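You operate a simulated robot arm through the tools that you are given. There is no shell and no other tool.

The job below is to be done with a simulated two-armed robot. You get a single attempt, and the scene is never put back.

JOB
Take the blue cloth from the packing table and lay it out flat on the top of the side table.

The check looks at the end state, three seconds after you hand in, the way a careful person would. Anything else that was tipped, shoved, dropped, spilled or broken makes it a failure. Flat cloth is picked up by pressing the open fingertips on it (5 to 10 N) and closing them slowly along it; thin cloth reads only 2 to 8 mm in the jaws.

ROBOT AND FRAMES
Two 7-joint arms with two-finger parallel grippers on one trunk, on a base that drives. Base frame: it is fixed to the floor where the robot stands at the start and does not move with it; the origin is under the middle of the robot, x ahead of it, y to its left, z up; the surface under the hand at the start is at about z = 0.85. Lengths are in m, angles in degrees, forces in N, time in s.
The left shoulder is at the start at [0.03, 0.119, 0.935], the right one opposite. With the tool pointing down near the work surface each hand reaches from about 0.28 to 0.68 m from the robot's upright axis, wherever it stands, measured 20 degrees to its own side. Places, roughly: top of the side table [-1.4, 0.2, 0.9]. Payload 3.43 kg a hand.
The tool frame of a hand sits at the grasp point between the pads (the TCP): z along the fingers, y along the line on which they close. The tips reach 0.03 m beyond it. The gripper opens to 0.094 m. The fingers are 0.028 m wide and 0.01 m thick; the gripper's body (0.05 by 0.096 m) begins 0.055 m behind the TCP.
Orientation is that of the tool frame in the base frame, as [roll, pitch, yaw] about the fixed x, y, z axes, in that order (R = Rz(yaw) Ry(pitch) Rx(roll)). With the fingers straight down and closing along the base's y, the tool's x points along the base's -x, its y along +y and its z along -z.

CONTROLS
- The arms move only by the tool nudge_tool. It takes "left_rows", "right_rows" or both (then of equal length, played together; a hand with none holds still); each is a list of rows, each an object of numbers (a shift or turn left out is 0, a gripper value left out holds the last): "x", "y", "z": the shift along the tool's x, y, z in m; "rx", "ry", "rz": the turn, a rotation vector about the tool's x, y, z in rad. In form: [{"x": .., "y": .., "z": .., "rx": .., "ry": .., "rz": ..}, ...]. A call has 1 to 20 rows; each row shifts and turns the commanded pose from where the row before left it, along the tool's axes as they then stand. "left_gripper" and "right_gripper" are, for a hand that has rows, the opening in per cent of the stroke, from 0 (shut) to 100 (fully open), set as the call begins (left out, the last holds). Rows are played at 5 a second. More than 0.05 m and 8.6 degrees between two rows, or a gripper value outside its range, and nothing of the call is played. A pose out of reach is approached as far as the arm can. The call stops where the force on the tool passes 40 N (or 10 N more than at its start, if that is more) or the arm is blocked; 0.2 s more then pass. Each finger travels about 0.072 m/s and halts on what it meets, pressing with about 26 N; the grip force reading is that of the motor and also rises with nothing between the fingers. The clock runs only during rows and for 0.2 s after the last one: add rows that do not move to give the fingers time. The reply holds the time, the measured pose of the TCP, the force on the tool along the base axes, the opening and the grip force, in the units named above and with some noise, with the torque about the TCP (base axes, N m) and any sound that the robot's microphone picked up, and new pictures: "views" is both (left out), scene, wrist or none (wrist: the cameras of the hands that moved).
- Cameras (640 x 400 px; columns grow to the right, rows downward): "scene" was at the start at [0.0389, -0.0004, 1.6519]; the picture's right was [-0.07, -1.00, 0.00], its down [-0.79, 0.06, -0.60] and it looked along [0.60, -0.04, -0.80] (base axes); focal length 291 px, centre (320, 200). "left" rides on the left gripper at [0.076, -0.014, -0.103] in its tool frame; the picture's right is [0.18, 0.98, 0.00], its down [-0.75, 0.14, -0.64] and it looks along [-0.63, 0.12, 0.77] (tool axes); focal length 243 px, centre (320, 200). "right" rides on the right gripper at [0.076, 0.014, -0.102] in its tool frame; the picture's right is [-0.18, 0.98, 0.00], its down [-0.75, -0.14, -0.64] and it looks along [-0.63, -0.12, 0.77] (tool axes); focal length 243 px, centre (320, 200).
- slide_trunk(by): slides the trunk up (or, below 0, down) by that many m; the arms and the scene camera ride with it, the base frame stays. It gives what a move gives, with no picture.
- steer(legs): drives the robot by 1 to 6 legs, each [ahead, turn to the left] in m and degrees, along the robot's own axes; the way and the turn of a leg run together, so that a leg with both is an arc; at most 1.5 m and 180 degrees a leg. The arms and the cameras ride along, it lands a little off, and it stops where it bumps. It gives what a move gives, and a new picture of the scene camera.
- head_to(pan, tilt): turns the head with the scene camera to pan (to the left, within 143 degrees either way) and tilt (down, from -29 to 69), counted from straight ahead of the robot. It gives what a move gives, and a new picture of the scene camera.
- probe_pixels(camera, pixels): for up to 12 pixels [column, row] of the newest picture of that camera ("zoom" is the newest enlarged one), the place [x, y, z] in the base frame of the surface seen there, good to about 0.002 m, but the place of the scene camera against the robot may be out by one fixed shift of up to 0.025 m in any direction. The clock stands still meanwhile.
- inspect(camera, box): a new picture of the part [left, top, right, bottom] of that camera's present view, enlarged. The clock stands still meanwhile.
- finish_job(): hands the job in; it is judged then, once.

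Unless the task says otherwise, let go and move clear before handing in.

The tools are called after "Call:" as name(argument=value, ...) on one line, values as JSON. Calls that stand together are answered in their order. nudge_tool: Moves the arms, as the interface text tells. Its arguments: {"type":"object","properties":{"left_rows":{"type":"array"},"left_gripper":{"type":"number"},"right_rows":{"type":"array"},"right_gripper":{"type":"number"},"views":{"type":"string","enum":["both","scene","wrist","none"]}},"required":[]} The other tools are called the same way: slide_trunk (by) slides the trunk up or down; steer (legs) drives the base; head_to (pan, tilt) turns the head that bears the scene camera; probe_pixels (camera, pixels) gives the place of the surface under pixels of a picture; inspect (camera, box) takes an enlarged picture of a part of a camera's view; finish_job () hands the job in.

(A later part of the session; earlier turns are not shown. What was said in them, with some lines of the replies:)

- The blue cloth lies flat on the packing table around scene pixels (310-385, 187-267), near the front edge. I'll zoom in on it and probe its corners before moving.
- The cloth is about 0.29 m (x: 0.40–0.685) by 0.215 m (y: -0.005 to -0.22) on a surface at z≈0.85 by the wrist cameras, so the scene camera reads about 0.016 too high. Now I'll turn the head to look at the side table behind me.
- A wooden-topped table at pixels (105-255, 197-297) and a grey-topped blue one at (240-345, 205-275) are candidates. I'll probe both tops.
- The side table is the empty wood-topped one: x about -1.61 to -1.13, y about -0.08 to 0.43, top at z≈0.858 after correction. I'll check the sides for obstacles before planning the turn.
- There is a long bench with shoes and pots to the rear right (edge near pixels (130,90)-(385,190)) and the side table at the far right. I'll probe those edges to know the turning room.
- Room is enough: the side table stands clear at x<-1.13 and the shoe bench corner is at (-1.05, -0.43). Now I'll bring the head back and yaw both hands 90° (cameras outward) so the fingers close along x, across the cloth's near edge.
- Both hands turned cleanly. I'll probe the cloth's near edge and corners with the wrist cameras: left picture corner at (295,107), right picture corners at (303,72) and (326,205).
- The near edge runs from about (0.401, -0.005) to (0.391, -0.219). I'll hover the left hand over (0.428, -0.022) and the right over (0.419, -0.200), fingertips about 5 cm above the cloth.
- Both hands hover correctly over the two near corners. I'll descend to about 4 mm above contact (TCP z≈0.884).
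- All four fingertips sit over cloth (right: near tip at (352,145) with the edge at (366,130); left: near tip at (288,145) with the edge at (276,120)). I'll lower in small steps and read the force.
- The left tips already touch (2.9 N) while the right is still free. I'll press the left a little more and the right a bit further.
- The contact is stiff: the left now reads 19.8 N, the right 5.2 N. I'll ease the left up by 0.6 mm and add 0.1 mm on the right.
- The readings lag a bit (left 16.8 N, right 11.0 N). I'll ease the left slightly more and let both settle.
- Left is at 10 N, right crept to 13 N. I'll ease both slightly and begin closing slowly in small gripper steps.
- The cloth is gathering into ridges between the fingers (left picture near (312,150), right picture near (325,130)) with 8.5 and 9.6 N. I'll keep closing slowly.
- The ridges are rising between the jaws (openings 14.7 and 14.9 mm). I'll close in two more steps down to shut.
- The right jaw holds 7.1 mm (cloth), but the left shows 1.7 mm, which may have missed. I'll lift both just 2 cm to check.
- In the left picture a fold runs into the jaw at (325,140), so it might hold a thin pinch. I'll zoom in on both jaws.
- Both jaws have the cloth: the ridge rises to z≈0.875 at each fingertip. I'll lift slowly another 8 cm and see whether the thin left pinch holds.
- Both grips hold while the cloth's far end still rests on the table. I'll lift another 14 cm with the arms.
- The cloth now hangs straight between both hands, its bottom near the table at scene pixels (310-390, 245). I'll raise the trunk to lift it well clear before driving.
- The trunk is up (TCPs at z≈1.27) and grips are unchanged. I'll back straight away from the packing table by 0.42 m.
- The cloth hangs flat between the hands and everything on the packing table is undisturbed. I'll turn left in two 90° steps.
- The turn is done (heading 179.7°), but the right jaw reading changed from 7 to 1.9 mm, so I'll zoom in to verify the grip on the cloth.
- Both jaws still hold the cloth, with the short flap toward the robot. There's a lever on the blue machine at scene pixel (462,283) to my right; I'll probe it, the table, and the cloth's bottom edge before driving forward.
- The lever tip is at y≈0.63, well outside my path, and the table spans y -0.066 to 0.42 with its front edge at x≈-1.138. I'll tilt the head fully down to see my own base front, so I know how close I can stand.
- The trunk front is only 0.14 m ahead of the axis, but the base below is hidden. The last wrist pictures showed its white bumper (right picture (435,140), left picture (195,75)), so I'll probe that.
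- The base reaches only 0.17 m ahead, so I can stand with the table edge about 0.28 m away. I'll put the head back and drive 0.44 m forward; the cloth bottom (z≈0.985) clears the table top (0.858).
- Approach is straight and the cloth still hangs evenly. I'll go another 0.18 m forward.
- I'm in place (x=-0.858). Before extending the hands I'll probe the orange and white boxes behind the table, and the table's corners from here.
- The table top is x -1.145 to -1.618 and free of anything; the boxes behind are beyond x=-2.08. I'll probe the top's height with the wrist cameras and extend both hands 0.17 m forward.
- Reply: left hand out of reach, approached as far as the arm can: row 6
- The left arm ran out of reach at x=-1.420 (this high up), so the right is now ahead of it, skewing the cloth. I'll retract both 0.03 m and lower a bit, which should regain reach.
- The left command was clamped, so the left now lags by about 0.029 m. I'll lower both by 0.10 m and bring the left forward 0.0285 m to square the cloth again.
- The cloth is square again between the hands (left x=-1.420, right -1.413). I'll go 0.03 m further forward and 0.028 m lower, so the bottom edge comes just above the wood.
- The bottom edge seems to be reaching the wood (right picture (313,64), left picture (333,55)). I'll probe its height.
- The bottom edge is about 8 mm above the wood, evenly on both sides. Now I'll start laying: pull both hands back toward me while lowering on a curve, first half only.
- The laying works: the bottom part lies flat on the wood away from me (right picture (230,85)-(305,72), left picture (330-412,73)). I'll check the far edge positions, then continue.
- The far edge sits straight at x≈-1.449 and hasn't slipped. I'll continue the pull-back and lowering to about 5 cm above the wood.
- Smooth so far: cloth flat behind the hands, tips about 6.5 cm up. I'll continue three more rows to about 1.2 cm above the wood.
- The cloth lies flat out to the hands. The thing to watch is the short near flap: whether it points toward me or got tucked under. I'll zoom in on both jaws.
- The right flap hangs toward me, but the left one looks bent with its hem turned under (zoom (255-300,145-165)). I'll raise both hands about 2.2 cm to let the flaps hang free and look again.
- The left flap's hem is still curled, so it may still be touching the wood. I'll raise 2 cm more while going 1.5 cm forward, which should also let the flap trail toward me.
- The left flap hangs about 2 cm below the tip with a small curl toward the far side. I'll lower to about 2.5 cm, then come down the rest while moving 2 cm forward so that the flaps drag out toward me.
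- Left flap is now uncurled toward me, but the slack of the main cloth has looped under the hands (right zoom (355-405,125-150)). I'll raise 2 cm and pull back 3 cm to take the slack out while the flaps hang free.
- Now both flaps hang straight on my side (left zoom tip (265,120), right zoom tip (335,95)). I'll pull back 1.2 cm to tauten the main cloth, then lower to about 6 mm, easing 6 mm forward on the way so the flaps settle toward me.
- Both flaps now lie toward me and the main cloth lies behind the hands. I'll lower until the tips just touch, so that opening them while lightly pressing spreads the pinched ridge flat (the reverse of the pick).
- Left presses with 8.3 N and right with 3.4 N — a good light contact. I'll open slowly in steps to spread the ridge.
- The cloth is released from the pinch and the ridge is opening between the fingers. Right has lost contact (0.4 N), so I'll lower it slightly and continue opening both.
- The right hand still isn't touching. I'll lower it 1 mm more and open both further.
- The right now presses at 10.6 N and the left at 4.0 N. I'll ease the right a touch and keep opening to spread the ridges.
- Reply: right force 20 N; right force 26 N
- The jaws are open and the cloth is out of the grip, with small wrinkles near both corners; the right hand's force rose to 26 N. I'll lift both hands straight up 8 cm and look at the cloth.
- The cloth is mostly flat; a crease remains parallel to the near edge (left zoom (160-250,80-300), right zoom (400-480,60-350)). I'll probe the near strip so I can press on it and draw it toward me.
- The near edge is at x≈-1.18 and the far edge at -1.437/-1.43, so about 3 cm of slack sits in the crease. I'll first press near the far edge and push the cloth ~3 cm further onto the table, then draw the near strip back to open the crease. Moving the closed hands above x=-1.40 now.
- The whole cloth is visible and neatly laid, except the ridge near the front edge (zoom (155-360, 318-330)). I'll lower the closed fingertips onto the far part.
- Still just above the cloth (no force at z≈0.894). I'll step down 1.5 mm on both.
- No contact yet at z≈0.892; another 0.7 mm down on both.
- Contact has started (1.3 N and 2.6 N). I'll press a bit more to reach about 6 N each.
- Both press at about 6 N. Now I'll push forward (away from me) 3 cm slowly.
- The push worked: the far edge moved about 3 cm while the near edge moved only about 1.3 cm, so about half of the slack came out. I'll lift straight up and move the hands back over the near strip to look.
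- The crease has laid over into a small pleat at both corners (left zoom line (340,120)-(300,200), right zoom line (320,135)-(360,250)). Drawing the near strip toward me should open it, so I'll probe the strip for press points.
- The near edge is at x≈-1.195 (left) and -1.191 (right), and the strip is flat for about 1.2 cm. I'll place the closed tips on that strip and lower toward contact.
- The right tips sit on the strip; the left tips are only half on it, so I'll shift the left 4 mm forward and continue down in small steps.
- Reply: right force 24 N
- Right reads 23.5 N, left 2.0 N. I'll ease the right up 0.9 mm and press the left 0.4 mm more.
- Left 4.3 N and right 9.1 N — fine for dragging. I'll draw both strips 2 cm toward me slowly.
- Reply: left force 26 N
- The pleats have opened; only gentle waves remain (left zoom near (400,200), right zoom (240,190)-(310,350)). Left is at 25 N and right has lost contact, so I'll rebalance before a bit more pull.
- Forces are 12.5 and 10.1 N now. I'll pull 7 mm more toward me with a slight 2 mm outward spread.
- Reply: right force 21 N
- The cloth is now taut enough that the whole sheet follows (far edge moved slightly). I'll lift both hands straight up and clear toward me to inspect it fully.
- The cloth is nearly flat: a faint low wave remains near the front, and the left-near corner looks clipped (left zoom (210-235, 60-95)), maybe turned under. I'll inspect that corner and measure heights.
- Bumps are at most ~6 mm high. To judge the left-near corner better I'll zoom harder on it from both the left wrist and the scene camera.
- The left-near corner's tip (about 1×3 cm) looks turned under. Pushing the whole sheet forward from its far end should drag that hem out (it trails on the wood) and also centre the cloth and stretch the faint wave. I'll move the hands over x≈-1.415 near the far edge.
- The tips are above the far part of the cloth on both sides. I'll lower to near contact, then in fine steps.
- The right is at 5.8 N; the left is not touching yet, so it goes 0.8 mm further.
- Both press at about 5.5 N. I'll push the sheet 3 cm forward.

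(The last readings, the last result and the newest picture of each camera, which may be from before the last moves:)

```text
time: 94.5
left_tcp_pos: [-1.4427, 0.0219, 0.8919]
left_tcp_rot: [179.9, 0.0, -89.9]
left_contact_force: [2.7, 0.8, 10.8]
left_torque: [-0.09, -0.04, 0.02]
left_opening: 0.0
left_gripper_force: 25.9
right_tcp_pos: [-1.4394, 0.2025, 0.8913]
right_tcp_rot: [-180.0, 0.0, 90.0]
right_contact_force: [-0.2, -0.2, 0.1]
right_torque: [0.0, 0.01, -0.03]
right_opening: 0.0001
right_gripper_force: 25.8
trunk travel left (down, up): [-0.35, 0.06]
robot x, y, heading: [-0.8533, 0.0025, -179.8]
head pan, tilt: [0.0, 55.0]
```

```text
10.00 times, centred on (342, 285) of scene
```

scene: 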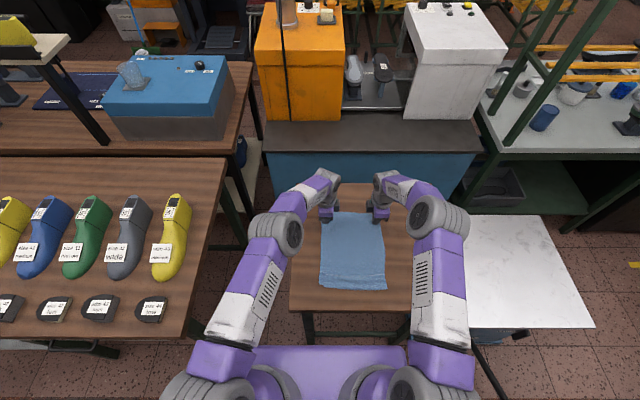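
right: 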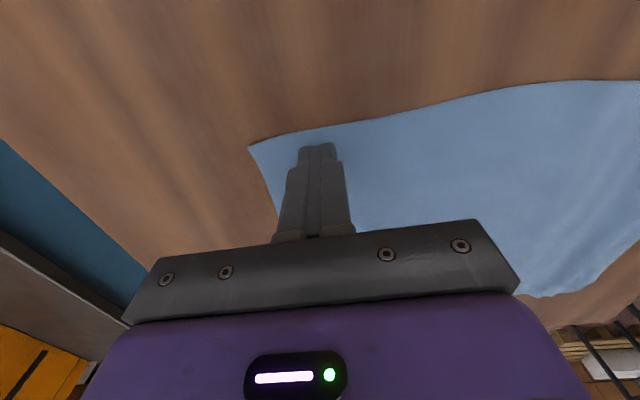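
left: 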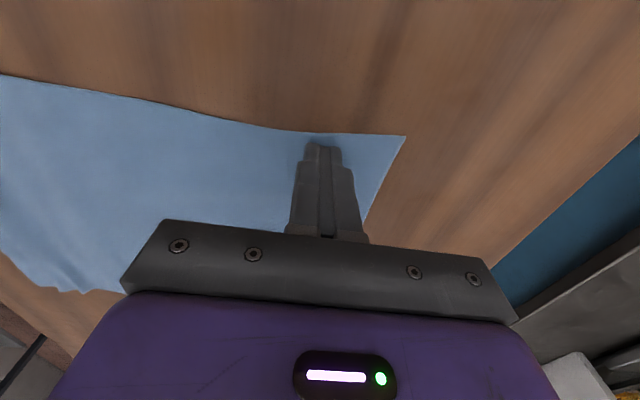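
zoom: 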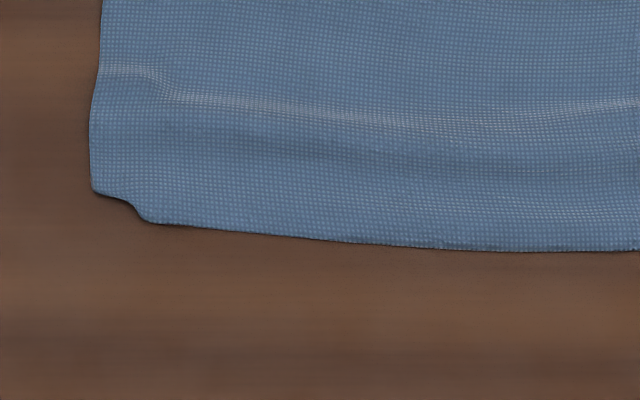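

The sheet slid forward as one and lies about 5 cm inside the front edge; the faint wave and the little turned-under corner remain. I'll lift the hands straight up and measure heights across the cloth.

Call:
nudge_tool(left_rows=[{"z": -0.003}, {"z": -0.01}, {"z": -0.03}, {"z": -0.04, "y": -0.02}, {"y": -0.045}, {"y": -0.045}, {"y": -0.045}, {"y": -0.045}, {"y": -0.03}, {}], right_rows=[{"z": -0.003}, {"z": -0.01}, {"z": -0.03}, {"z": -0.04, "y": 0.02}, {"y": 0.045}, {"y": 0.045}, {"y": 0.045}, {"y": 0.045}, {"y": 0.03}, {}])

Call:
inspect(camera="left", box=[280, 60, 480, 190])

Call:
inspect(camera="right", box=[160, 60, 360, 190])

```text
time: 96.7
left_tcp_pos: [-1.2146, 0.0214, 0.972]
left_tcp_rot: [180.0, 0.0, -89.9]
left_contact_force: [-0.6, -0.7, 0.1]
left_torque: [0.01, 0.02, 0.01]
left_opening: 0.0
left_gripper_force: 25.9
right_tcp_pos: [-1.2094, 0.2047, 0.9743]
right_tcp_rot: [179.8, 0.0, 90.1]
right_contact_force: [0.0, 0.7, 0.3]
right_torque: [-0.03, 0.0, -0.01]
right_opening: 0.0001
right_gripper_force: 26.4
trunk travel left (down, up): [-0.35, 0.06]
robot x, y, heading: [-0.8561, 0.0025, -179.8]
head pan, tilt: [0.0, 55.0]
```

scene: 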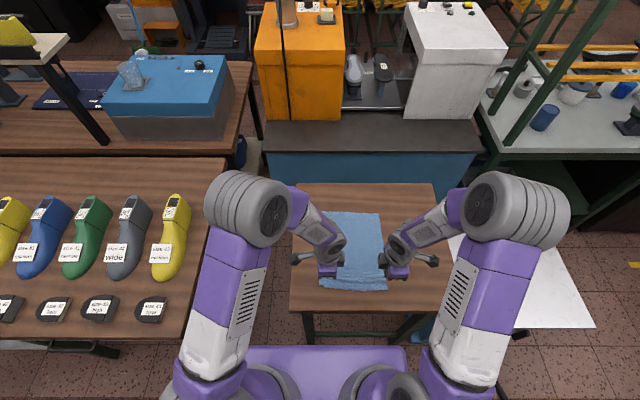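
right: 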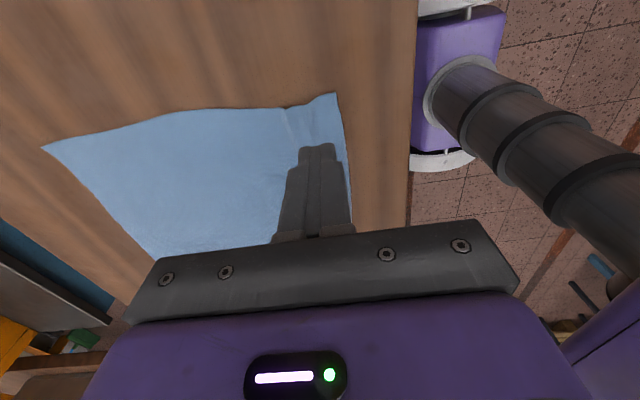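
left: 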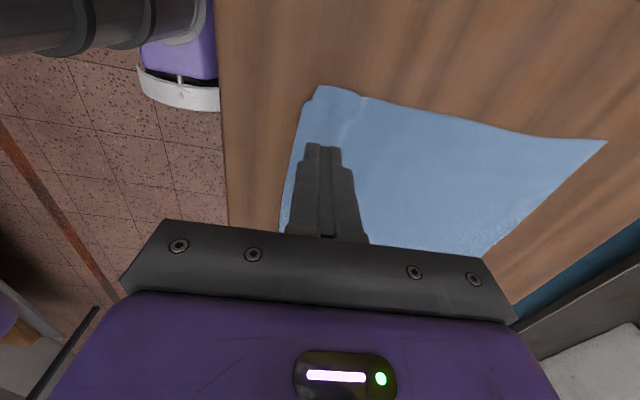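

```text
3.08 times, centred on (380, 125) of left
```

zoom: 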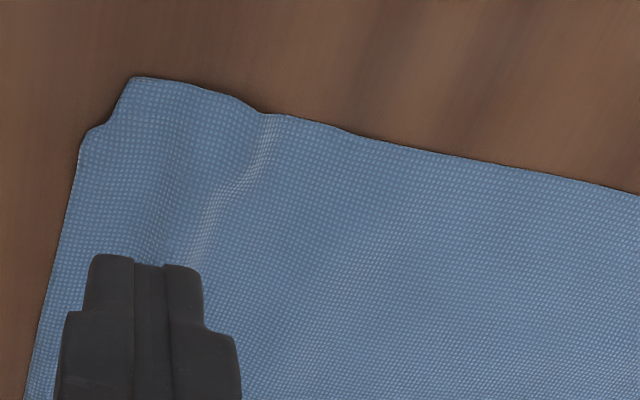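

```text
3.08 times, centred on (260, 125) of right
```

zoom: 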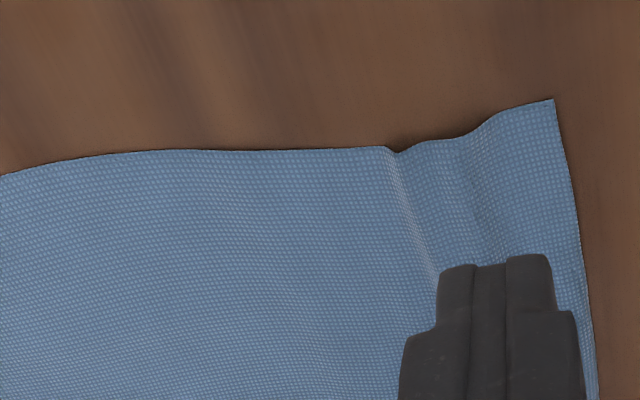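

I'll probe heights along the wave and edges from both wrist cameras.

Call:
probe_pixels(camera="left", pixels=[[323, 86], [313, 100], [306, 107], [298, 150], [340, 95], [355, 105], [365, 98], [345, 125], [330, 125], [400, 140], [600, 142], [375, 110]])

Call:
probe_pixels(camera="right", pixels=[[331, 95], [340, 125], [346, 150], [310, 105], [302, 110], [288, 115], [295, 125], [320, 115], [283, 112], [200, 140], [50, 148], [270, 120]])

Call:
probe_pixels(camera="scene", pixels=[[355, 284], [355, 280], [355, 276], [355, 272], [370, 284], [370, 280], [370, 276], [370, 272], [345, 282], [345, 278], [360, 240], [360, 215]])

```text
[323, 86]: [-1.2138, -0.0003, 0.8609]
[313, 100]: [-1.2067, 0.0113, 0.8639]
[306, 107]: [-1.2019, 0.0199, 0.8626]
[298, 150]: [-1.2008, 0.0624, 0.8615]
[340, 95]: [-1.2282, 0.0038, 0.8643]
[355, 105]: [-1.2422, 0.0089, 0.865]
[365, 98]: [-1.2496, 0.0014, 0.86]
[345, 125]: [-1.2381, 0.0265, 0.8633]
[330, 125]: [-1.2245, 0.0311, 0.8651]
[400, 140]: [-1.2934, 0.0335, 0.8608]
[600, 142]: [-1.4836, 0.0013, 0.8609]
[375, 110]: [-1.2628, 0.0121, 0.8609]
```

```text
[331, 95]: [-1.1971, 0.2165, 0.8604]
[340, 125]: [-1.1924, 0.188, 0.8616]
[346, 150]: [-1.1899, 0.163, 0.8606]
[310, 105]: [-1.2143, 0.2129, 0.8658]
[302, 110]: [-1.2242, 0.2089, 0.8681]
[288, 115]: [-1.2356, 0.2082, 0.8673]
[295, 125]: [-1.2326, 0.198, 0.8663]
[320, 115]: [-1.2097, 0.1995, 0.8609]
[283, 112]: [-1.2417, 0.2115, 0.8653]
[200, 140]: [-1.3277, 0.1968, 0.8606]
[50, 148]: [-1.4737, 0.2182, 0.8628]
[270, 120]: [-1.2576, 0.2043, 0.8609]
```

```text
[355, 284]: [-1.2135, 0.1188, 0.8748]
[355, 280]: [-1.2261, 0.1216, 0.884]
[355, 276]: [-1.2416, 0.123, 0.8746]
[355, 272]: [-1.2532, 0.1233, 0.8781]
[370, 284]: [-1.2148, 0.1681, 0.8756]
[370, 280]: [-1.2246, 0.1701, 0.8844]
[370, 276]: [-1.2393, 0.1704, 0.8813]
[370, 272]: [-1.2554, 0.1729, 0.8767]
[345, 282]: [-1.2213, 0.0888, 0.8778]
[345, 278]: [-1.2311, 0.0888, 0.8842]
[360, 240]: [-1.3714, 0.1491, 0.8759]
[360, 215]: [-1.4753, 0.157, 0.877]
```

Heights confirm it's nearly flat: the remaining wave is at most about 9 mm high in the middle, with roughly 1 cm of slack on the right. I'll anchor the far part with the left hand (at x≈-1.43, y≈0.10) and draw the near strip with the right hand to stretch it out.

Call:
nudge_tool(left_rows=[{"y": 0.043}, {"y": 0.043}, {"y": 0.043}, {"y": 0.043}, {"y": 0.043}, {"x": -0.04}, {"x": -0.04}, {}], right_rows=[{"y": 0.008}, {"x": -0.018}, {}, {}, {}, {}, {}, {}])

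```text
time: 98.5
left_tcp_pos: [-1.4301, 0.1016, 0.9709]
left_tcp_rot: [180.0, 0.0, -89.9]
left_contact_force: [-0.2, -0.3, 0.5]
left_torque: [0.02, 0.03, 0.01]
left_opening: 0.0
left_gripper_force: 25.7
right_tcp_pos: [-1.2012, 0.1856, 0.9755]
right_tcp_rot: [180.0, -0.1, 90.1]
right_contact_force: [0.1, -0.9, 0.4]
right_torque: [0.01, 0.03, -0.01]
right_opening: 0.0
right_gripper_force: 25.8
trunk travel left (down, up): [-0.35, 0.06]
robot x, y, heading: [-0.849, 0.0014, -180.0]
head pan, tilt: [0.0, 55.0]
```

scene: 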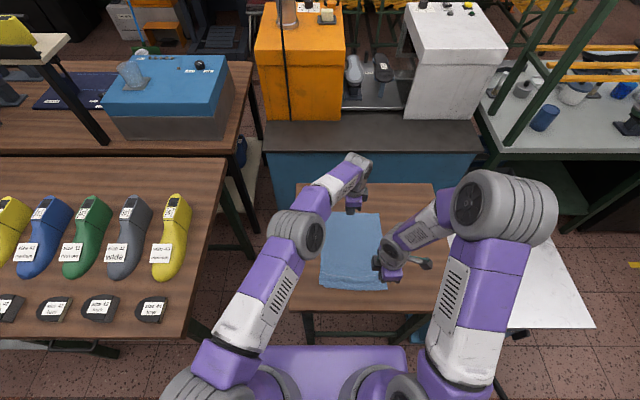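
right: 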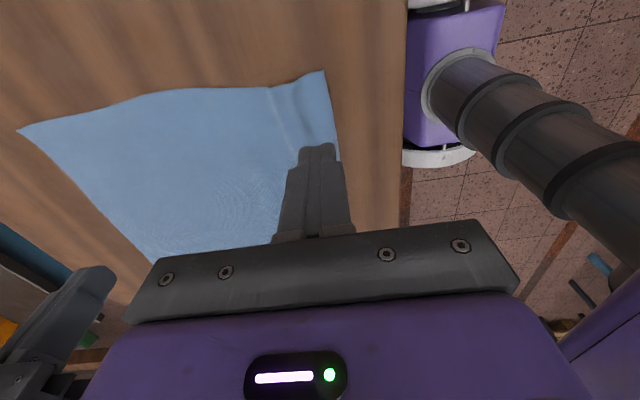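
left: 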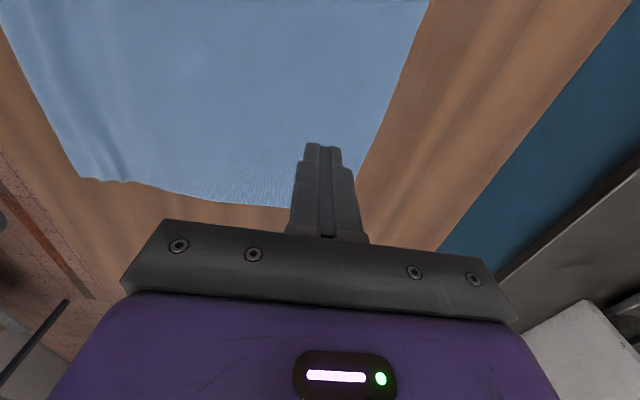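

Both hands are placed as planned. I'll lower both to just above contact.

Call:
nudge_tool(left_rows=[{"z": 0.03}, {"z": 0.03}, {"z": 0.018}, {}], right_rows=[{"z": 0.03}, {"z": 0.03}, {"z": 0.02}, {}], views="none")

Call:
nudge_tool(left_rows=[{"z": 0.0015}, {}, {}], right_rows=[{"z": 0.0015}, {}, {}], views="none")

```text
time: 99.5
left_tcp_pos: [-1.4254, 0.0998, 0.8954]
left_tcp_rot: [-180.0, -0.1, -90.0]
left_contact_force: [-0.2, 0.2, -0.3]
left_torque: [0.01, 0.03, 0.0]
left_opening: 0.0001
left_gripper_force: 25.4
left hand out of reach, approached as far as the arm can: row 3
right_tcp_pos: [-1.2018, 0.1855, 0.8921]
right_tcp_rot: [179.9, 0.1, 90.1]
right_contact_force: [1.0, 0.6, 0.4]
right_torque: [0.02, -0.04, 0.0]
right_opening: 0.0
right_gripper_force: 25.7
trunk travel left (down, up): [-0.35, 0.06]
robot x, y, heading: [-0.8506, 0.0029, -180.0]
head pan, tilt: [0.0, 55.0]
```

```text
time: 100.3
left_tcp_pos: [-1.4252, 0.0993, 0.8948]
left_tcp_rot: [179.9, 0.0, -89.9]
left_contact_force: [0.2, -1.0, 0.0]
left_torque: [0.01, 0.01, 0.03]
left_opening: 0.0001
left_gripper_force: 25.8
right_tcp_pos: [-1.2017, 0.186, 0.8911]
right_tcp_rot: [-180.0, 0.1, 90.1]
right_contact_force: [1.3, 0.0, 0.6]
right_torque: [-0.01, -0.01, 0.0]
right_opening: 0.0
right_gripper_force: 26.2
trunk travel left (down, up): [-0.35, 0.06]
robot x, y, heading: [-0.8545, -0.002, -179.9]
head pan, tilt: [0.0, 55.0]
```

The left arm is at its reach limit there, so I'll bring the anchor 2 cm nearer and 1.5 cm left, then lower it the rest of the way; the right continues down gently.

Call:
nudge_tool(left_rows=[{"y": -0.01, "x": 0.008}, {"y": -0.01, "x": 0.007}, {"z": 0.003}, {}], right_rows=[{}, {}, {"z": 0.0005}, {}], views="none")

```text
time: 101.3
left_tcp_pos: [-1.4046, 0.0832, 0.8907]
left_tcp_rot: [-180.0, 0.0, -89.8]
left_contact_force: [0.8, 0.6, 0.4]
left_torque: [0.0, -0.01, 0.03]
left_opening: 0.0
left_gripper_force: 26.0
right_tcp_pos: [-1.2025, 0.1868, 0.8921]
right_tcp_rot: [-180.0, 0.1, 90.1]
right_contact_force: [-0.2, 0.3, -0.1]
right_torque: [0.0, 0.01, 0.04]
right_opening: 0.0
right_gripper_force: 26.0
trunk travel left (down, up): [-0.35, 0.06]
robot x, y, heading: [-0.8529, 0.0027, -179.7]
head pan, tilt: [0.0, 55.0]
```

Call:
nudge_tool(left_rows=[{"z": 0.001}, {}, {}], right_rows=[{"z": 0.001}, {}, {}], views="none")

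```text
time: 102.1
left_tcp_pos: [-1.4042, 0.0829, 0.8904]
left_tcp_rot: [179.9, -0.1, -89.9]
left_contact_force: [-0.4, -0.4, 4.2]
left_torque: [-0.01, -0.02, -0.01]
left_opening: 0.0
left_gripper_force: 26.1
right_tcp_pos: [-1.2025, 0.1862, 0.8915]
right_tcp_rot: [-179.9, 0.1, 90.2]
right_contact_force: [0.2, 0.9, 5.2]
right_torque: [0.02, -0.01, -0.02]
right_opening: 0.0002
right_gripper_force: 26.2
trunk travel left (down, up): [-0.35, 0.06]
robot x, y, heading: [-0.8556, -0.0, -179.9]
head pan, tilt: [0.0, 55.0]
```

The anchor presses at 4.2 N and the right at 5.2 N. I'll firm the anchor slightly and draw the right strip 12 mm toward me.

Call:
nudge_tool(left_rows=[{"z": 0.0002}, {}, {}, {}, {}], right_rows=[{"z": 0.0001}, {"y": 0.004}, {"y": 0.004}, {"y": 0.004}, {}])

Call:
inspect(camera="right", box=[140, 60, 380, 220])

Call:
inspect(camera="scene", box=[305, 200, 425, 310])

```text
time: 103.3
left_tcp_pos: [-1.4041, 0.0834, 0.8905]
left_tcp_rot: [179.9, 0.0, -89.9]
left_contact_force: [-0.7, 1.8, 5.0]
left_torque: [0.06, 0.01, -0.01]
left_opening: 0.0
left_gripper_force: 25.5
right_tcp_pos: [-1.1906, 0.186, 0.8905]
right_tcp_rot: [-179.9, 0.0, 90.1]
right_contact_force: [-2.9, 0.6, 12.0]
right_torque: [0.01, 0.06, -0.03]
right_opening: 0.0
right_gripper_force: 26.0
trunk travel left (down, up): [-0.35, 0.06]
robot x, y, heading: [-0.8512, -0.001, -179.6]
head pan, tilt: [0.0, 55.0]
```

scene: 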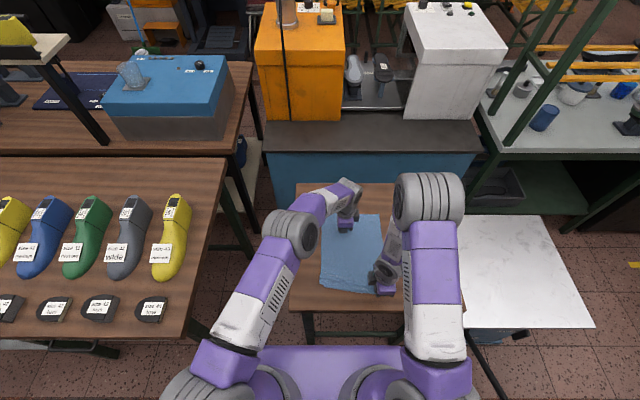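
right: 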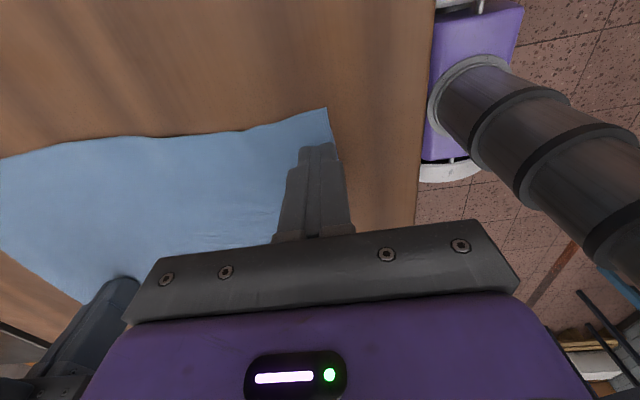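
left: 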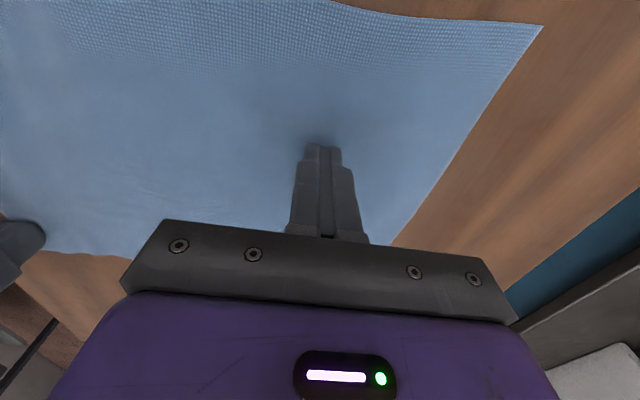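

```text
2.50 times, centred on (260, 140) of right
```

zoom: 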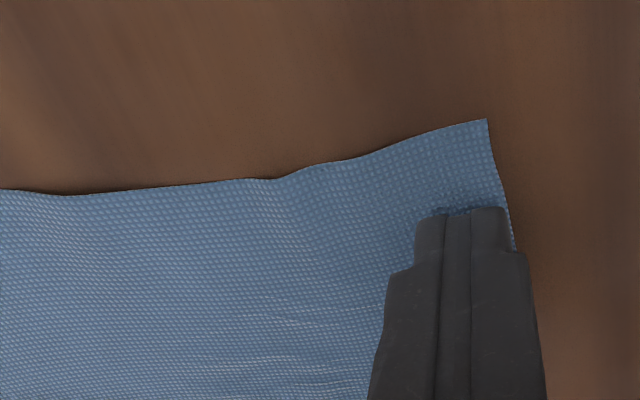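

```text
3.64 times, centred on (365, 255) of scene
```

zoom: 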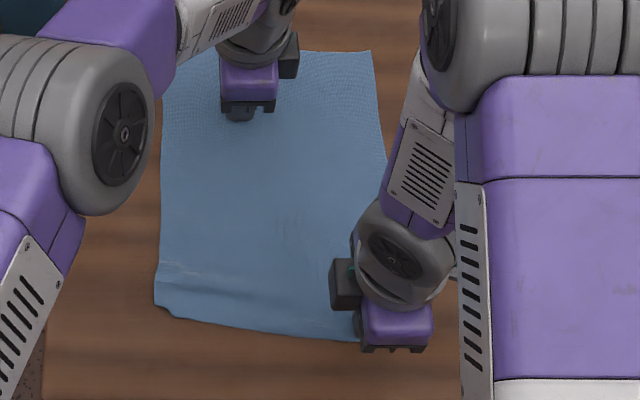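

The right half flattened nicely; the wave now remains only toward the left. I'll keep the anchor, lift the right hand, and move it to the middle of the near strip (y≈0.115).

Call:
nudge_tool(left_rows=[{}, {}, {}, {}, {}, {}], right_rows=[{"z": -0.003}, {"z": -0.02}, {"z": -0.03}, {"x": -0.036}, {"x": -0.036}, {}])

Call:
inspect(camera="right", box=[180, 40, 420, 200])

Call:
inspect(camera="scene", box=[305, 200, 425, 310])

```text
time: 104.7
left_tcp_pos: [-1.4028, 0.0831, 0.8916]
left_tcp_rot: [180.0, 0.1, -89.9]
left_contact_force: [0.6, 0.4, 8.2]
left_torque: [0.03, -0.03, 0.0]
left_opening: 0.0
left_gripper_force: 26.0
right_tcp_pos: [-1.1887, 0.1134, 0.9441]
right_tcp_rot: [180.0, 0.0, 90.1]
right_contact_force: [0.2, -0.3, 0.1]
right_torque: [-0.01, 0.0, -0.01]
right_opening: 0.0001
right_gripper_force: 25.8
trunk travel left (down, up): [-0.35, 0.06]
robot x, y, heading: [-0.8489, 0.0028, -179.9]
head pan, tilt: [0.0, 55.0]
```

scene: 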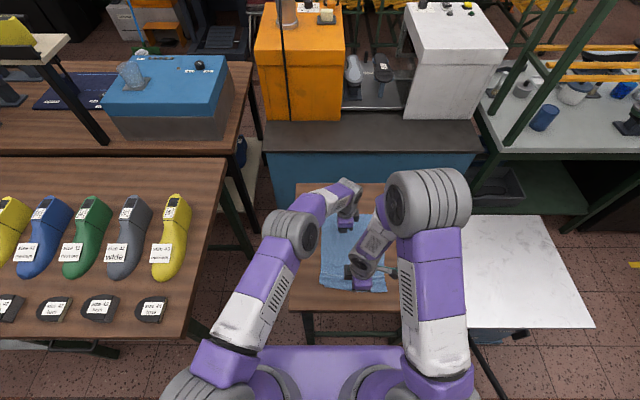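
right: 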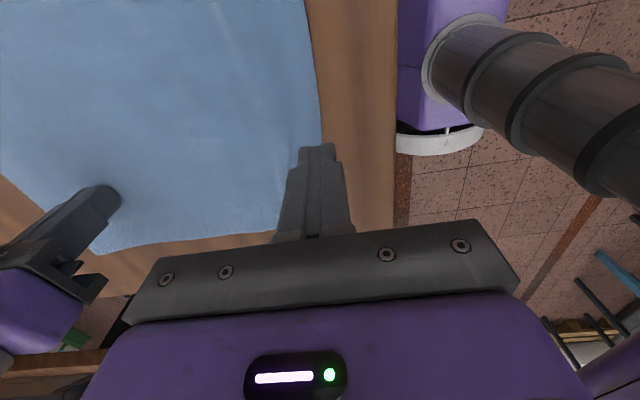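
left: 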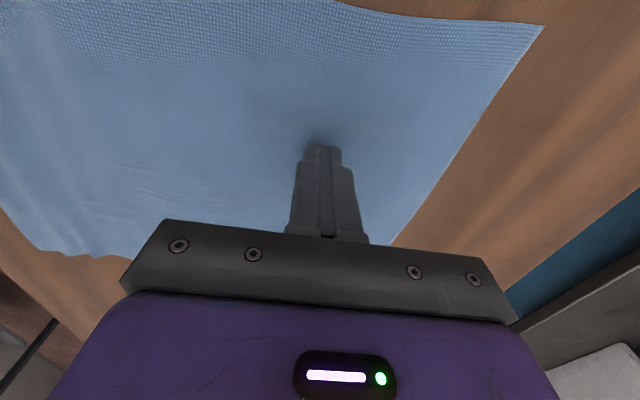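

```text
2.50 times, centred on (300, 120) of right
```

zoom: 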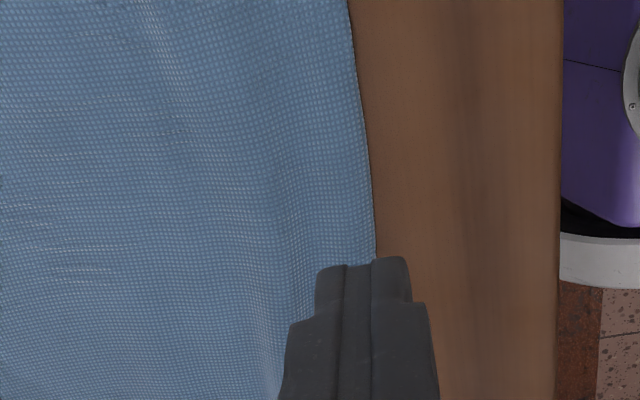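

```text
3.64 times, centred on (365, 255) of scene
```

zoom: 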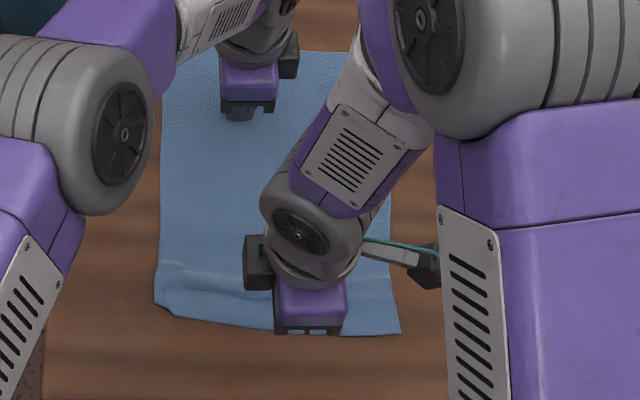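

I'll probe the near edge by the right hand's tips to place the press point.

Call:
probe_pixels(camera="right", pixels=[[312, 50], [318, 90], [321, 125], [310, 125], [300, 130], [290, 130], [280, 150], [270, 120], [245, 50], [230, 30]])

```text
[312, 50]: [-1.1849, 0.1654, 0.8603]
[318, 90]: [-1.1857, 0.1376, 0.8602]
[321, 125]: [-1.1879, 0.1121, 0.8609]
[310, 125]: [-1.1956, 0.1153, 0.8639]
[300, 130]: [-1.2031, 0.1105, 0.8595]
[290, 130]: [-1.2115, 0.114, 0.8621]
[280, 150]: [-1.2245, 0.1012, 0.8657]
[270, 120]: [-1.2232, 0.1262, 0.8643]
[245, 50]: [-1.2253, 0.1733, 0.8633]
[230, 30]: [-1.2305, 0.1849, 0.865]
```

The wave is now only about 5 mm high in the middle. I'll put the right tips 8 mm inside the edge (x≈-1.196), lower, and pull there too.

Call:
nudge_tool(left_rows=[{}, {}, {}, {}], right_rows=[{"y": -0.007}, {"z": 0.025}, {"z": 0.026}, {}], views="none")

Call:
nudge_tool(left_rows=[{}, {}, {}], right_rows=[{"z": 0.0015}, {}, {}], views="none")

```text
time: 105.7
left_tcp_pos: [-1.4033, 0.0837, 0.89]
left_tcp_rot: [179.9, 0.0, -89.9]
left_contact_force: [1.6, 0.8, 7.9]
left_torque: [0.02, -0.02, -0.02]
left_opening: 0.0
left_gripper_force: 25.7
right_tcp_pos: [-1.196, 0.113, 0.8939]
right_tcp_rot: [-180.0, -0.1, 90.1]
right_contact_force: [0.0, -0.3, 0.0]
right_torque: [-0.01, -0.05, 0.04]
right_opening: 0.0
right_gripper_force: 25.6
trunk travel left (down, up): [-0.35, 0.06]
robot x, y, heading: [-0.8543, 0.0004, -180.0]
head pan, tilt: [0.0, 55.0]
```

```text
time: 106.5
left_tcp_pos: [-1.4035, 0.083, 0.8905]
left_tcp_rot: [180.0, 0.0, -89.9]
left_contact_force: [1.4, 1.9, 7.3]
left_torque: [0.03, -0.04, 0.0]
left_opening: 0.0
left_gripper_force: 26.2
right_tcp_pos: [-1.1973, 0.1145, 0.8914]
right_tcp_rot: [179.9, 0.0, 90.2]
right_contact_force: [-1.0, 0.3, 0.2]
right_torque: [0.0, 0.0, 0.03]
right_opening: 0.0
right_gripper_force: 25.8
trunk travel left (down, up): [-0.35, 0.06]
robot x, y, heading: [-0.8521, 0.0067, -179.8]
head pan, tilt: [0.0, 55.0]
```

Call:
nudge_tool(left_rows=[{}, {}, {}], right_rows=[{"z": 0.001}, {}, {}], views="none")

```text
time: 107.3
left_tcp_pos: [-1.4036, 0.0829, 0.8906]
left_tcp_rot: [179.9, 0.0, -89.9]
left_contact_force: [-0.8, 1.2, 4.5]
left_torque: [0.03, -0.01, 0.01]
left_opening: 0.0002
left_gripper_force: 26.5
right_tcp_pos: [-1.1962, 0.1144, 0.8917]
right_tcp_rot: [-180.0, 0.0, 90.2]
right_contact_force: [1.5, 0.1, 11.0]
right_torque: [0.05, -0.09, 0.04]
right_opening: 0.0001
right_gripper_force: 25.9
trunk travel left (down, up): [-0.35, 0.06]
robot x, y, heading: [-0.8543, 0.0016, -180.0]
head pan, tilt: [0.0, 55.0]
```

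Right presses with 11 N, anchor 4.5 N. I'll ease the right slightly, firm the anchor, and pull 8 mm toward me.

Call:
nudge_tool(left_rows=[{"z": 0.0002}, {}, {}, {}, {}], right_rows=[{"z": -0.0001}, {"y": 0.003}, {"y": 0.003}, {"y": 0.002}, {}])

Call:
inspect(camera="right", box=[180, 20, 420, 200])

Call:
inspect(camera="scene", box=[305, 200, 425, 310])

```text
time: 108.5
left_tcp_pos: [-1.4052, 0.0833, 0.8912]
left_tcp_rot: [-180.0, 0.0, -89.8]
left_contact_force: [1.6, 1.2, 3.6]
left_torque: [0.03, -0.04, -0.04]
left_opening: 0.0
left_gripper_force: 25.9
right_tcp_pos: [-1.1897, 0.1141, 0.8902]
right_tcp_rot: [-179.8, 0.0, 90.2]
right_contact_force: [-2.0, 0.6, 7.4]
right_torque: [0.02, 0.04, 0.01]
right_opening: 0.0
right_gripper_force: 26.3
trunk travel left (down, up): [-0.35, 0.06]
robot x, y, heading: [-0.8536, 0.0033, -179.9]
head pan, tilt: [0.0, 55.0]
```

scene: 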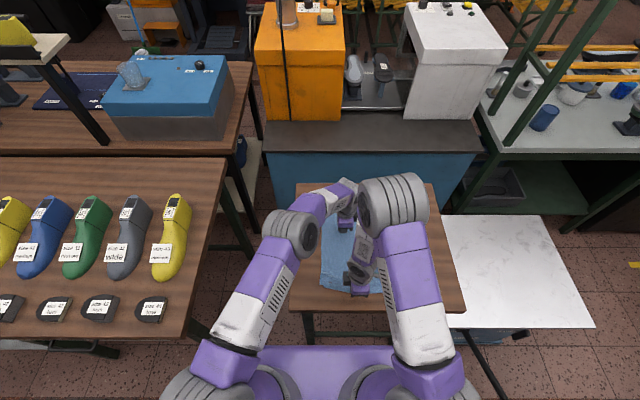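
right: 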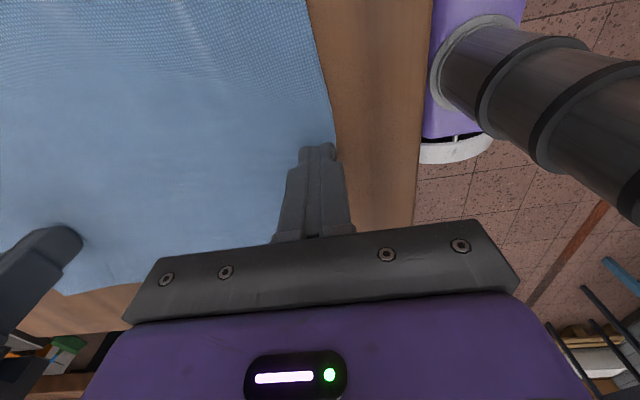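
left: 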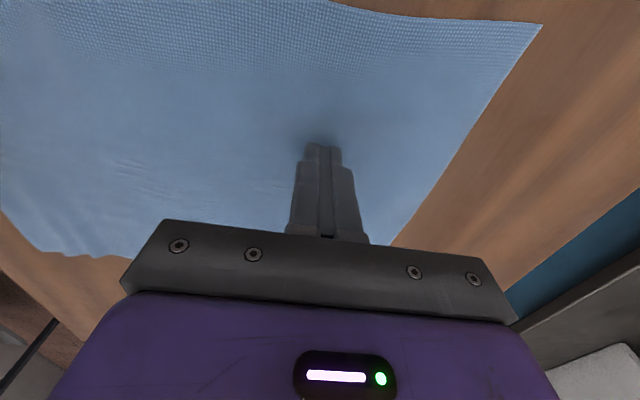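

```text
2.22 times, centred on (300, 110) of right
```

zoom: 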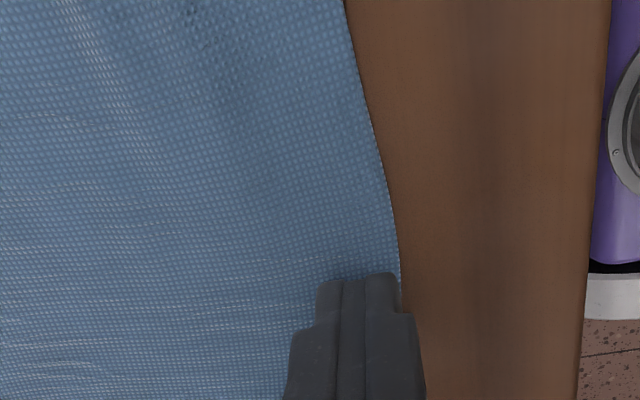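

```text
3.64 times, centred on (365, 255) of scene
```

zoom: 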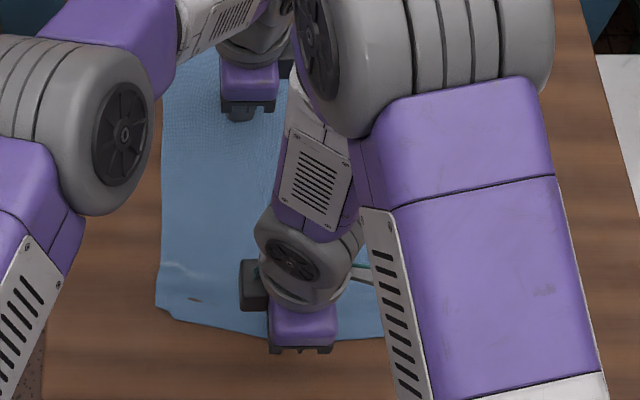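

The middle is flat now. There's a small mark at scene zoom (195,298) near the left corner. I'll lift the right hand clear and inspect that corner.

Call:
nudge_tool(left_rows=[{}, {}, {}, {}, {}, {}], right_rows=[{"z": -0.003}, {"z": -0.02}, {"z": -0.04}, {"z": -0.04, "x": 0.03}, {"x": 0.04}, {}], views="scene")

Call:
inspect(camera="scene", box=[312, 255, 402, 310])

Call:
inspect(camera="scene", box=[312, 262, 362, 300])

```text
time: 109.9
left_tcp_pos: [-1.404, 0.0826, 0.8909]
left_tcp_rot: [-179.9, 0.1, -89.9]
left_contact_force: [0.8, 1.1, 4.1]
left_torque: [0.02, -0.02, 0.0]
left_opening: 0.0001
left_gripper_force: 26.2
right_tcp_pos: [-1.1892, 0.1833, 0.9936]
right_tcp_rot: [180.0, -0.1, 90.1]
right_contact_force: [0.2, 0.5, 0.1]
right_torque: [-0.01, -0.04, 0.02]
right_opening: 0.0
right_gripper_force: 25.9
trunk travel left (down, up): [-0.35, 0.06]
robot x, y, heading: [-0.8545, -0.0006, -179.7]
head pan, tilt: [0.0, 55.0]
```

scene: 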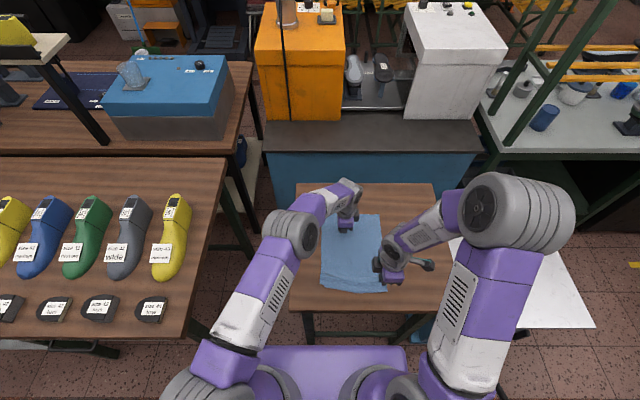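

```text
7.11 times, centred on (357, 282) of scene
```

zoom: 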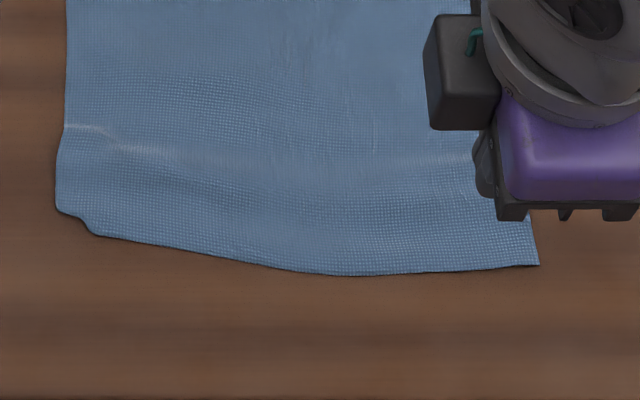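

```text
10.53 times, centred on (337, 281) of scene
```

zoom: 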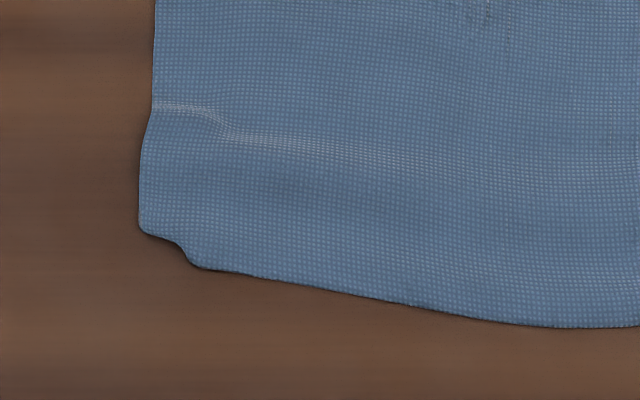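

The cloth is flat apart from the small turned-under tip at the left-near corner. I'll try to free that corner: lift the left hand from the anchor, bring it above the corner, and look closely from its camera.

Call:
nudge_tool(left_rows=[{"z": -0.003}, {"z": -0.017}, {"z": -0.03}, {"z": -0.03, "y": -0.03}, {"y": -0.04}, {"y": -0.04, "x": 0.03}, {"y": -0.04, "x": 0.03}, {}], right_rows=[{}, {}, {}, {}, {"x": 0.03}, {"x": 0.03, "z": -0.03}, {"z": -0.03}, {}], left_gripper=28)

Call:
inspect(camera="left", box=[180, 20, 420, 180])

Call:
inspect(camera="scene", box=[305, 200, 425, 310])

```text
time: 111.7
left_tcp_pos: [-1.2545, 0.0246, 0.9692]
left_tcp_rot: [-180.0, -0.1, -89.9]
left_contact_force: [-0.1, 0.2, -0.4]
left_torque: [0.03, -0.02, 0.01]
left_opening: 0.0263
left_gripper_force: 0.2
right_tcp_pos: [-1.1906, 0.2439, 1.0544]
right_tcp_rot: [179.8, 0.0, 90.2]
right_contact_force: [-0.3, 0.3, -0.1]
right_torque: [-0.02, -0.01, -0.03]
right_opening: 0.0001
right_gripper_force: 26.1
trunk travel left (down, up): [-0.35, 0.06]
robot x, y, heading: [-0.8521, 0.0063, -179.7]
head pan, tilt: [0.0, 55.0]
```

scene: 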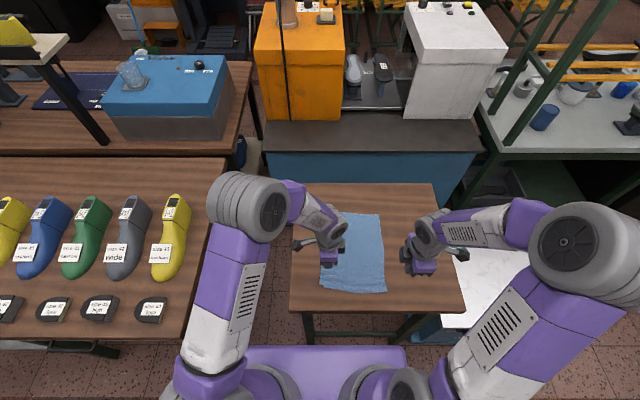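
right: 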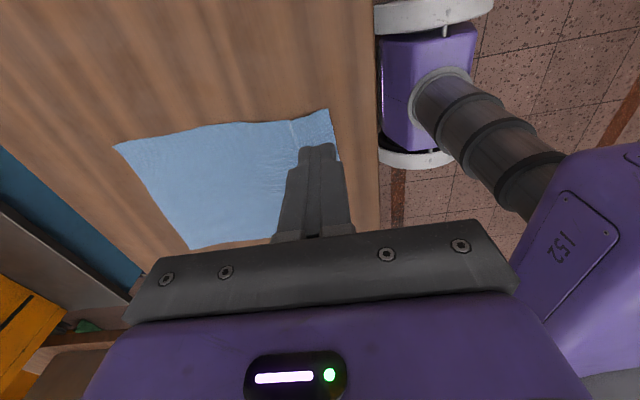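
left: 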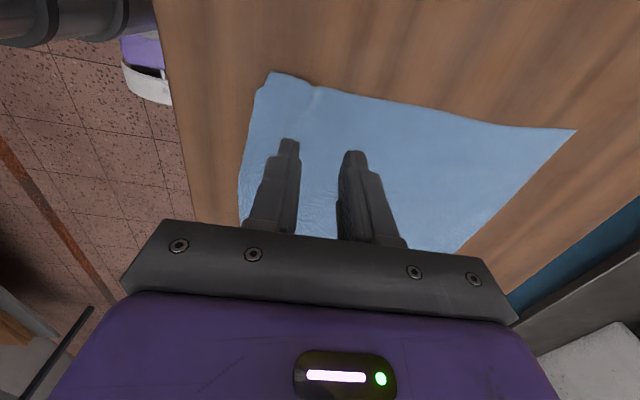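

```text
2.50 times, centred on (300, 100) of left
```

zoom: 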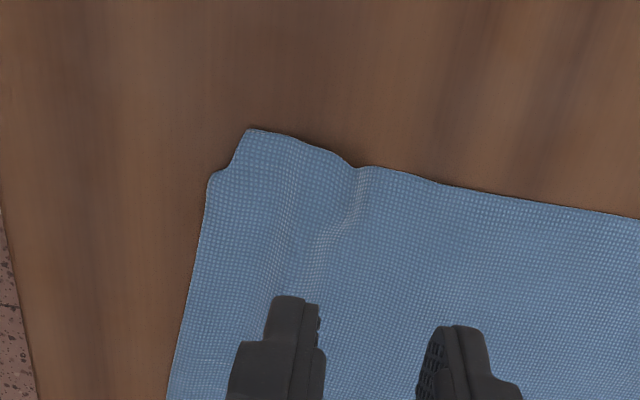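

```text
3.64 times, centred on (365, 255) of scene
```

zoom: 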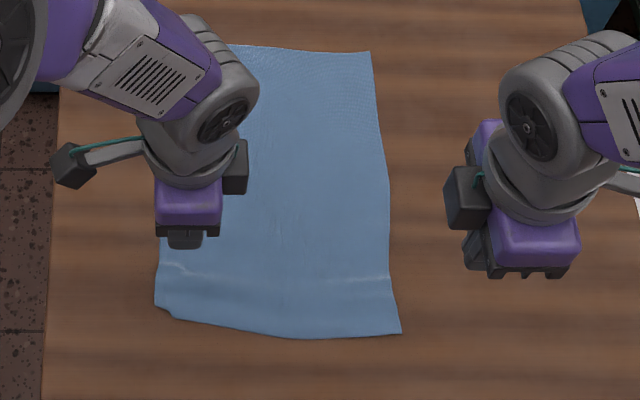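

I'll measure the corner's shape precisely to decide whether the tuck is worth reworking.

Call:
probe_pixels(camera="left", pixels=[[280, 73], [274, 82], [271, 87], [264, 91], [260, 100], [250, 140], [243, 180], [300, 80], [319, 88], [290, 100], [572, 130], [300, 110]])

Call:
probe_pixels(camera="right", pixels=[[327, 112], [336, 150], [292, 122], [280, 130], [310, 125], [270, 150], [200, 180], [118, 148], [192, 246], [300, 135]])

Call:
inspect(camera="left", box=[250, 62, 300, 97])

```text
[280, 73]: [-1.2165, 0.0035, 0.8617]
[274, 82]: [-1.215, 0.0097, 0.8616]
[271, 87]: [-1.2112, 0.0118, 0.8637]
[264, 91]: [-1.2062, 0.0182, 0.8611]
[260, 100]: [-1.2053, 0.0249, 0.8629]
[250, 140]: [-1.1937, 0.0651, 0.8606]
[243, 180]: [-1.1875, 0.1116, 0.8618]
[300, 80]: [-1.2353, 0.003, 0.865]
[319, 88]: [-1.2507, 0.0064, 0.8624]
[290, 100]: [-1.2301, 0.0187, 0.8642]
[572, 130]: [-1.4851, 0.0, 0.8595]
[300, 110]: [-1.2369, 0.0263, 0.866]
```

```text
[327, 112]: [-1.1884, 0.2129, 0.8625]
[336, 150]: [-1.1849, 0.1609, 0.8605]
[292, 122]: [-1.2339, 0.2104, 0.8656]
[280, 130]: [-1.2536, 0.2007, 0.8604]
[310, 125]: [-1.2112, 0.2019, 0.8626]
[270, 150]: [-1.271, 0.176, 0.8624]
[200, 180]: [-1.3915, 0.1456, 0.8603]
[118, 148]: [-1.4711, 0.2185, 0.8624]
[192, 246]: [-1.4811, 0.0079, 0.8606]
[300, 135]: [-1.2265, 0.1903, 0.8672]
```

```text
11.43 times, centred on (275, 80) of left
```

zoom: 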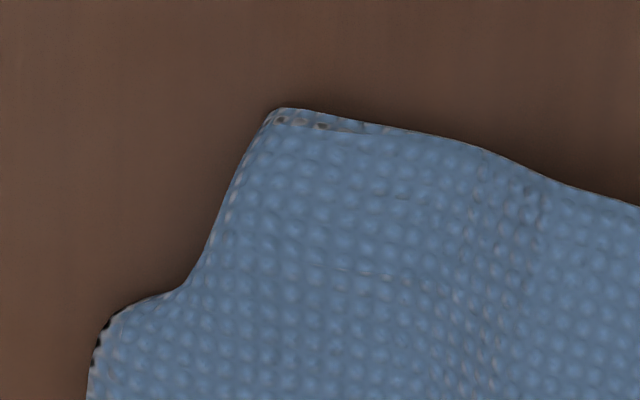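

The tuck is tiny (about 1.3 × 1.8 cm at one corner), everything else is within ~7 mm of the wood, and the cloth lies wholly on the top (x -1.19 to -1.485, y 0.00 to 0.22). Reworking it would risk creasing the sheet again, so I'll raise the hands clear and take a last look.

Call:
nudge_tool(left_rows=[{"z": -0.03}, {"z": -0.04}, {"z": -0.04}, {"x": 0.04, "y": -0.02}, {"x": 0.04, "y": -0.02}, {"x": 0.03}, {}], right_rows=[{"z": -0.01}, {"z": -0.01}, {"x": 0.02}, {"x": 0.03}, {"x": 0.03}, {}, {}], views="scene")

Call:
inspect(camera="scene", box=[285, 180, 455, 315])

```text
time: 113.3
left_tcp_pos: [-1.2144, -0.0858, 1.0791]
left_tcp_rot: [-179.9, 0.0, -89.9]
left_contact_force: [-0.4, 0.1, -0.3]
left_torque: [-0.01, 0.01, -0.02]
left_opening: 0.0262
left_gripper_force: 0.1
right_tcp_pos: [-1.1899, 0.3254, 1.0724]
right_tcp_rot: [-180.0, 0.0, 90.0]
right_contact_force: [0.1, 0.6, -0.6]
right_torque: [-0.03, 0.01, 0.01]
right_opening: 0.0
right_gripper_force: 25.9
trunk travel left (down, up): [-0.35, 0.06]
robot x, y, heading: [-0.8527, 0.0015, -179.9]
head pan, tilt: [0.0, 55.0]
```

scene: 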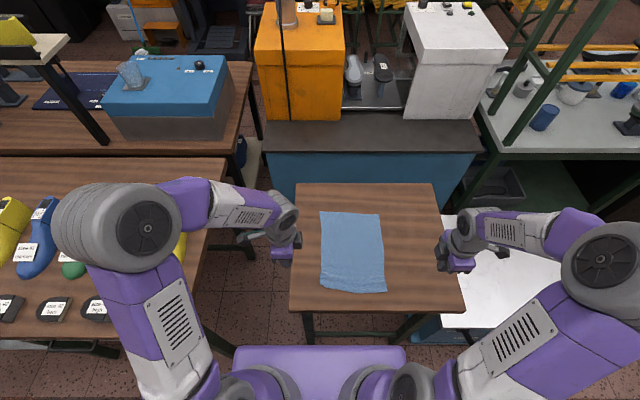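

```text
2.96 times, centred on (370, 248) of scene
```

zoom: 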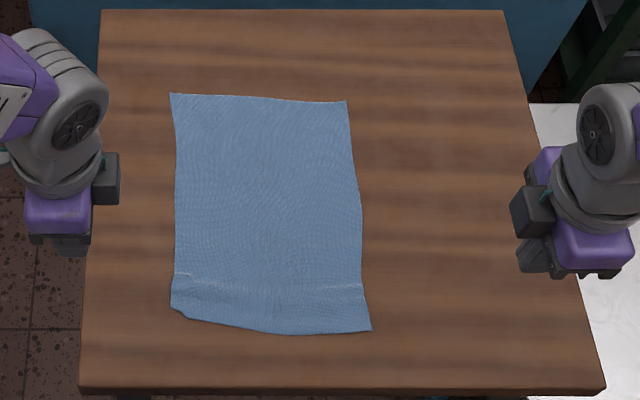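

The final view shows the cloth fully on the side table and flat (zoom (170-370, 93-335)), both hands clear on either side, and the shoes, boxes and other tables as they were. One thing is not perfect: a tip of about 1.3 × 1.8 cm at the left-near corner is still turned under. I'm handing in.

Call:
finish_job()

```text
The job is handed in.
```

The blue cloth is off the packing table and laid out on top of the side table, fully on the top and not overhanging any edge. I've handed the job in.

- **Flatness:** the last height readings put the cloth within about 7 mm of the wood. A faint low wave remains near the front edge.
- **Corner:** the tip at the left-near corner, about 1.3 × 1.8 cm, is still turned under. I left it because lifting that corner again risked creasing the rest of the cloth.
- **Surroundings:** I saw nothing tipped or moved on the tables I passed, and no drive stopped on a bump. I didn't look at the packing table again after turning away from it. Both hands are open or empty and clear of the cloth.
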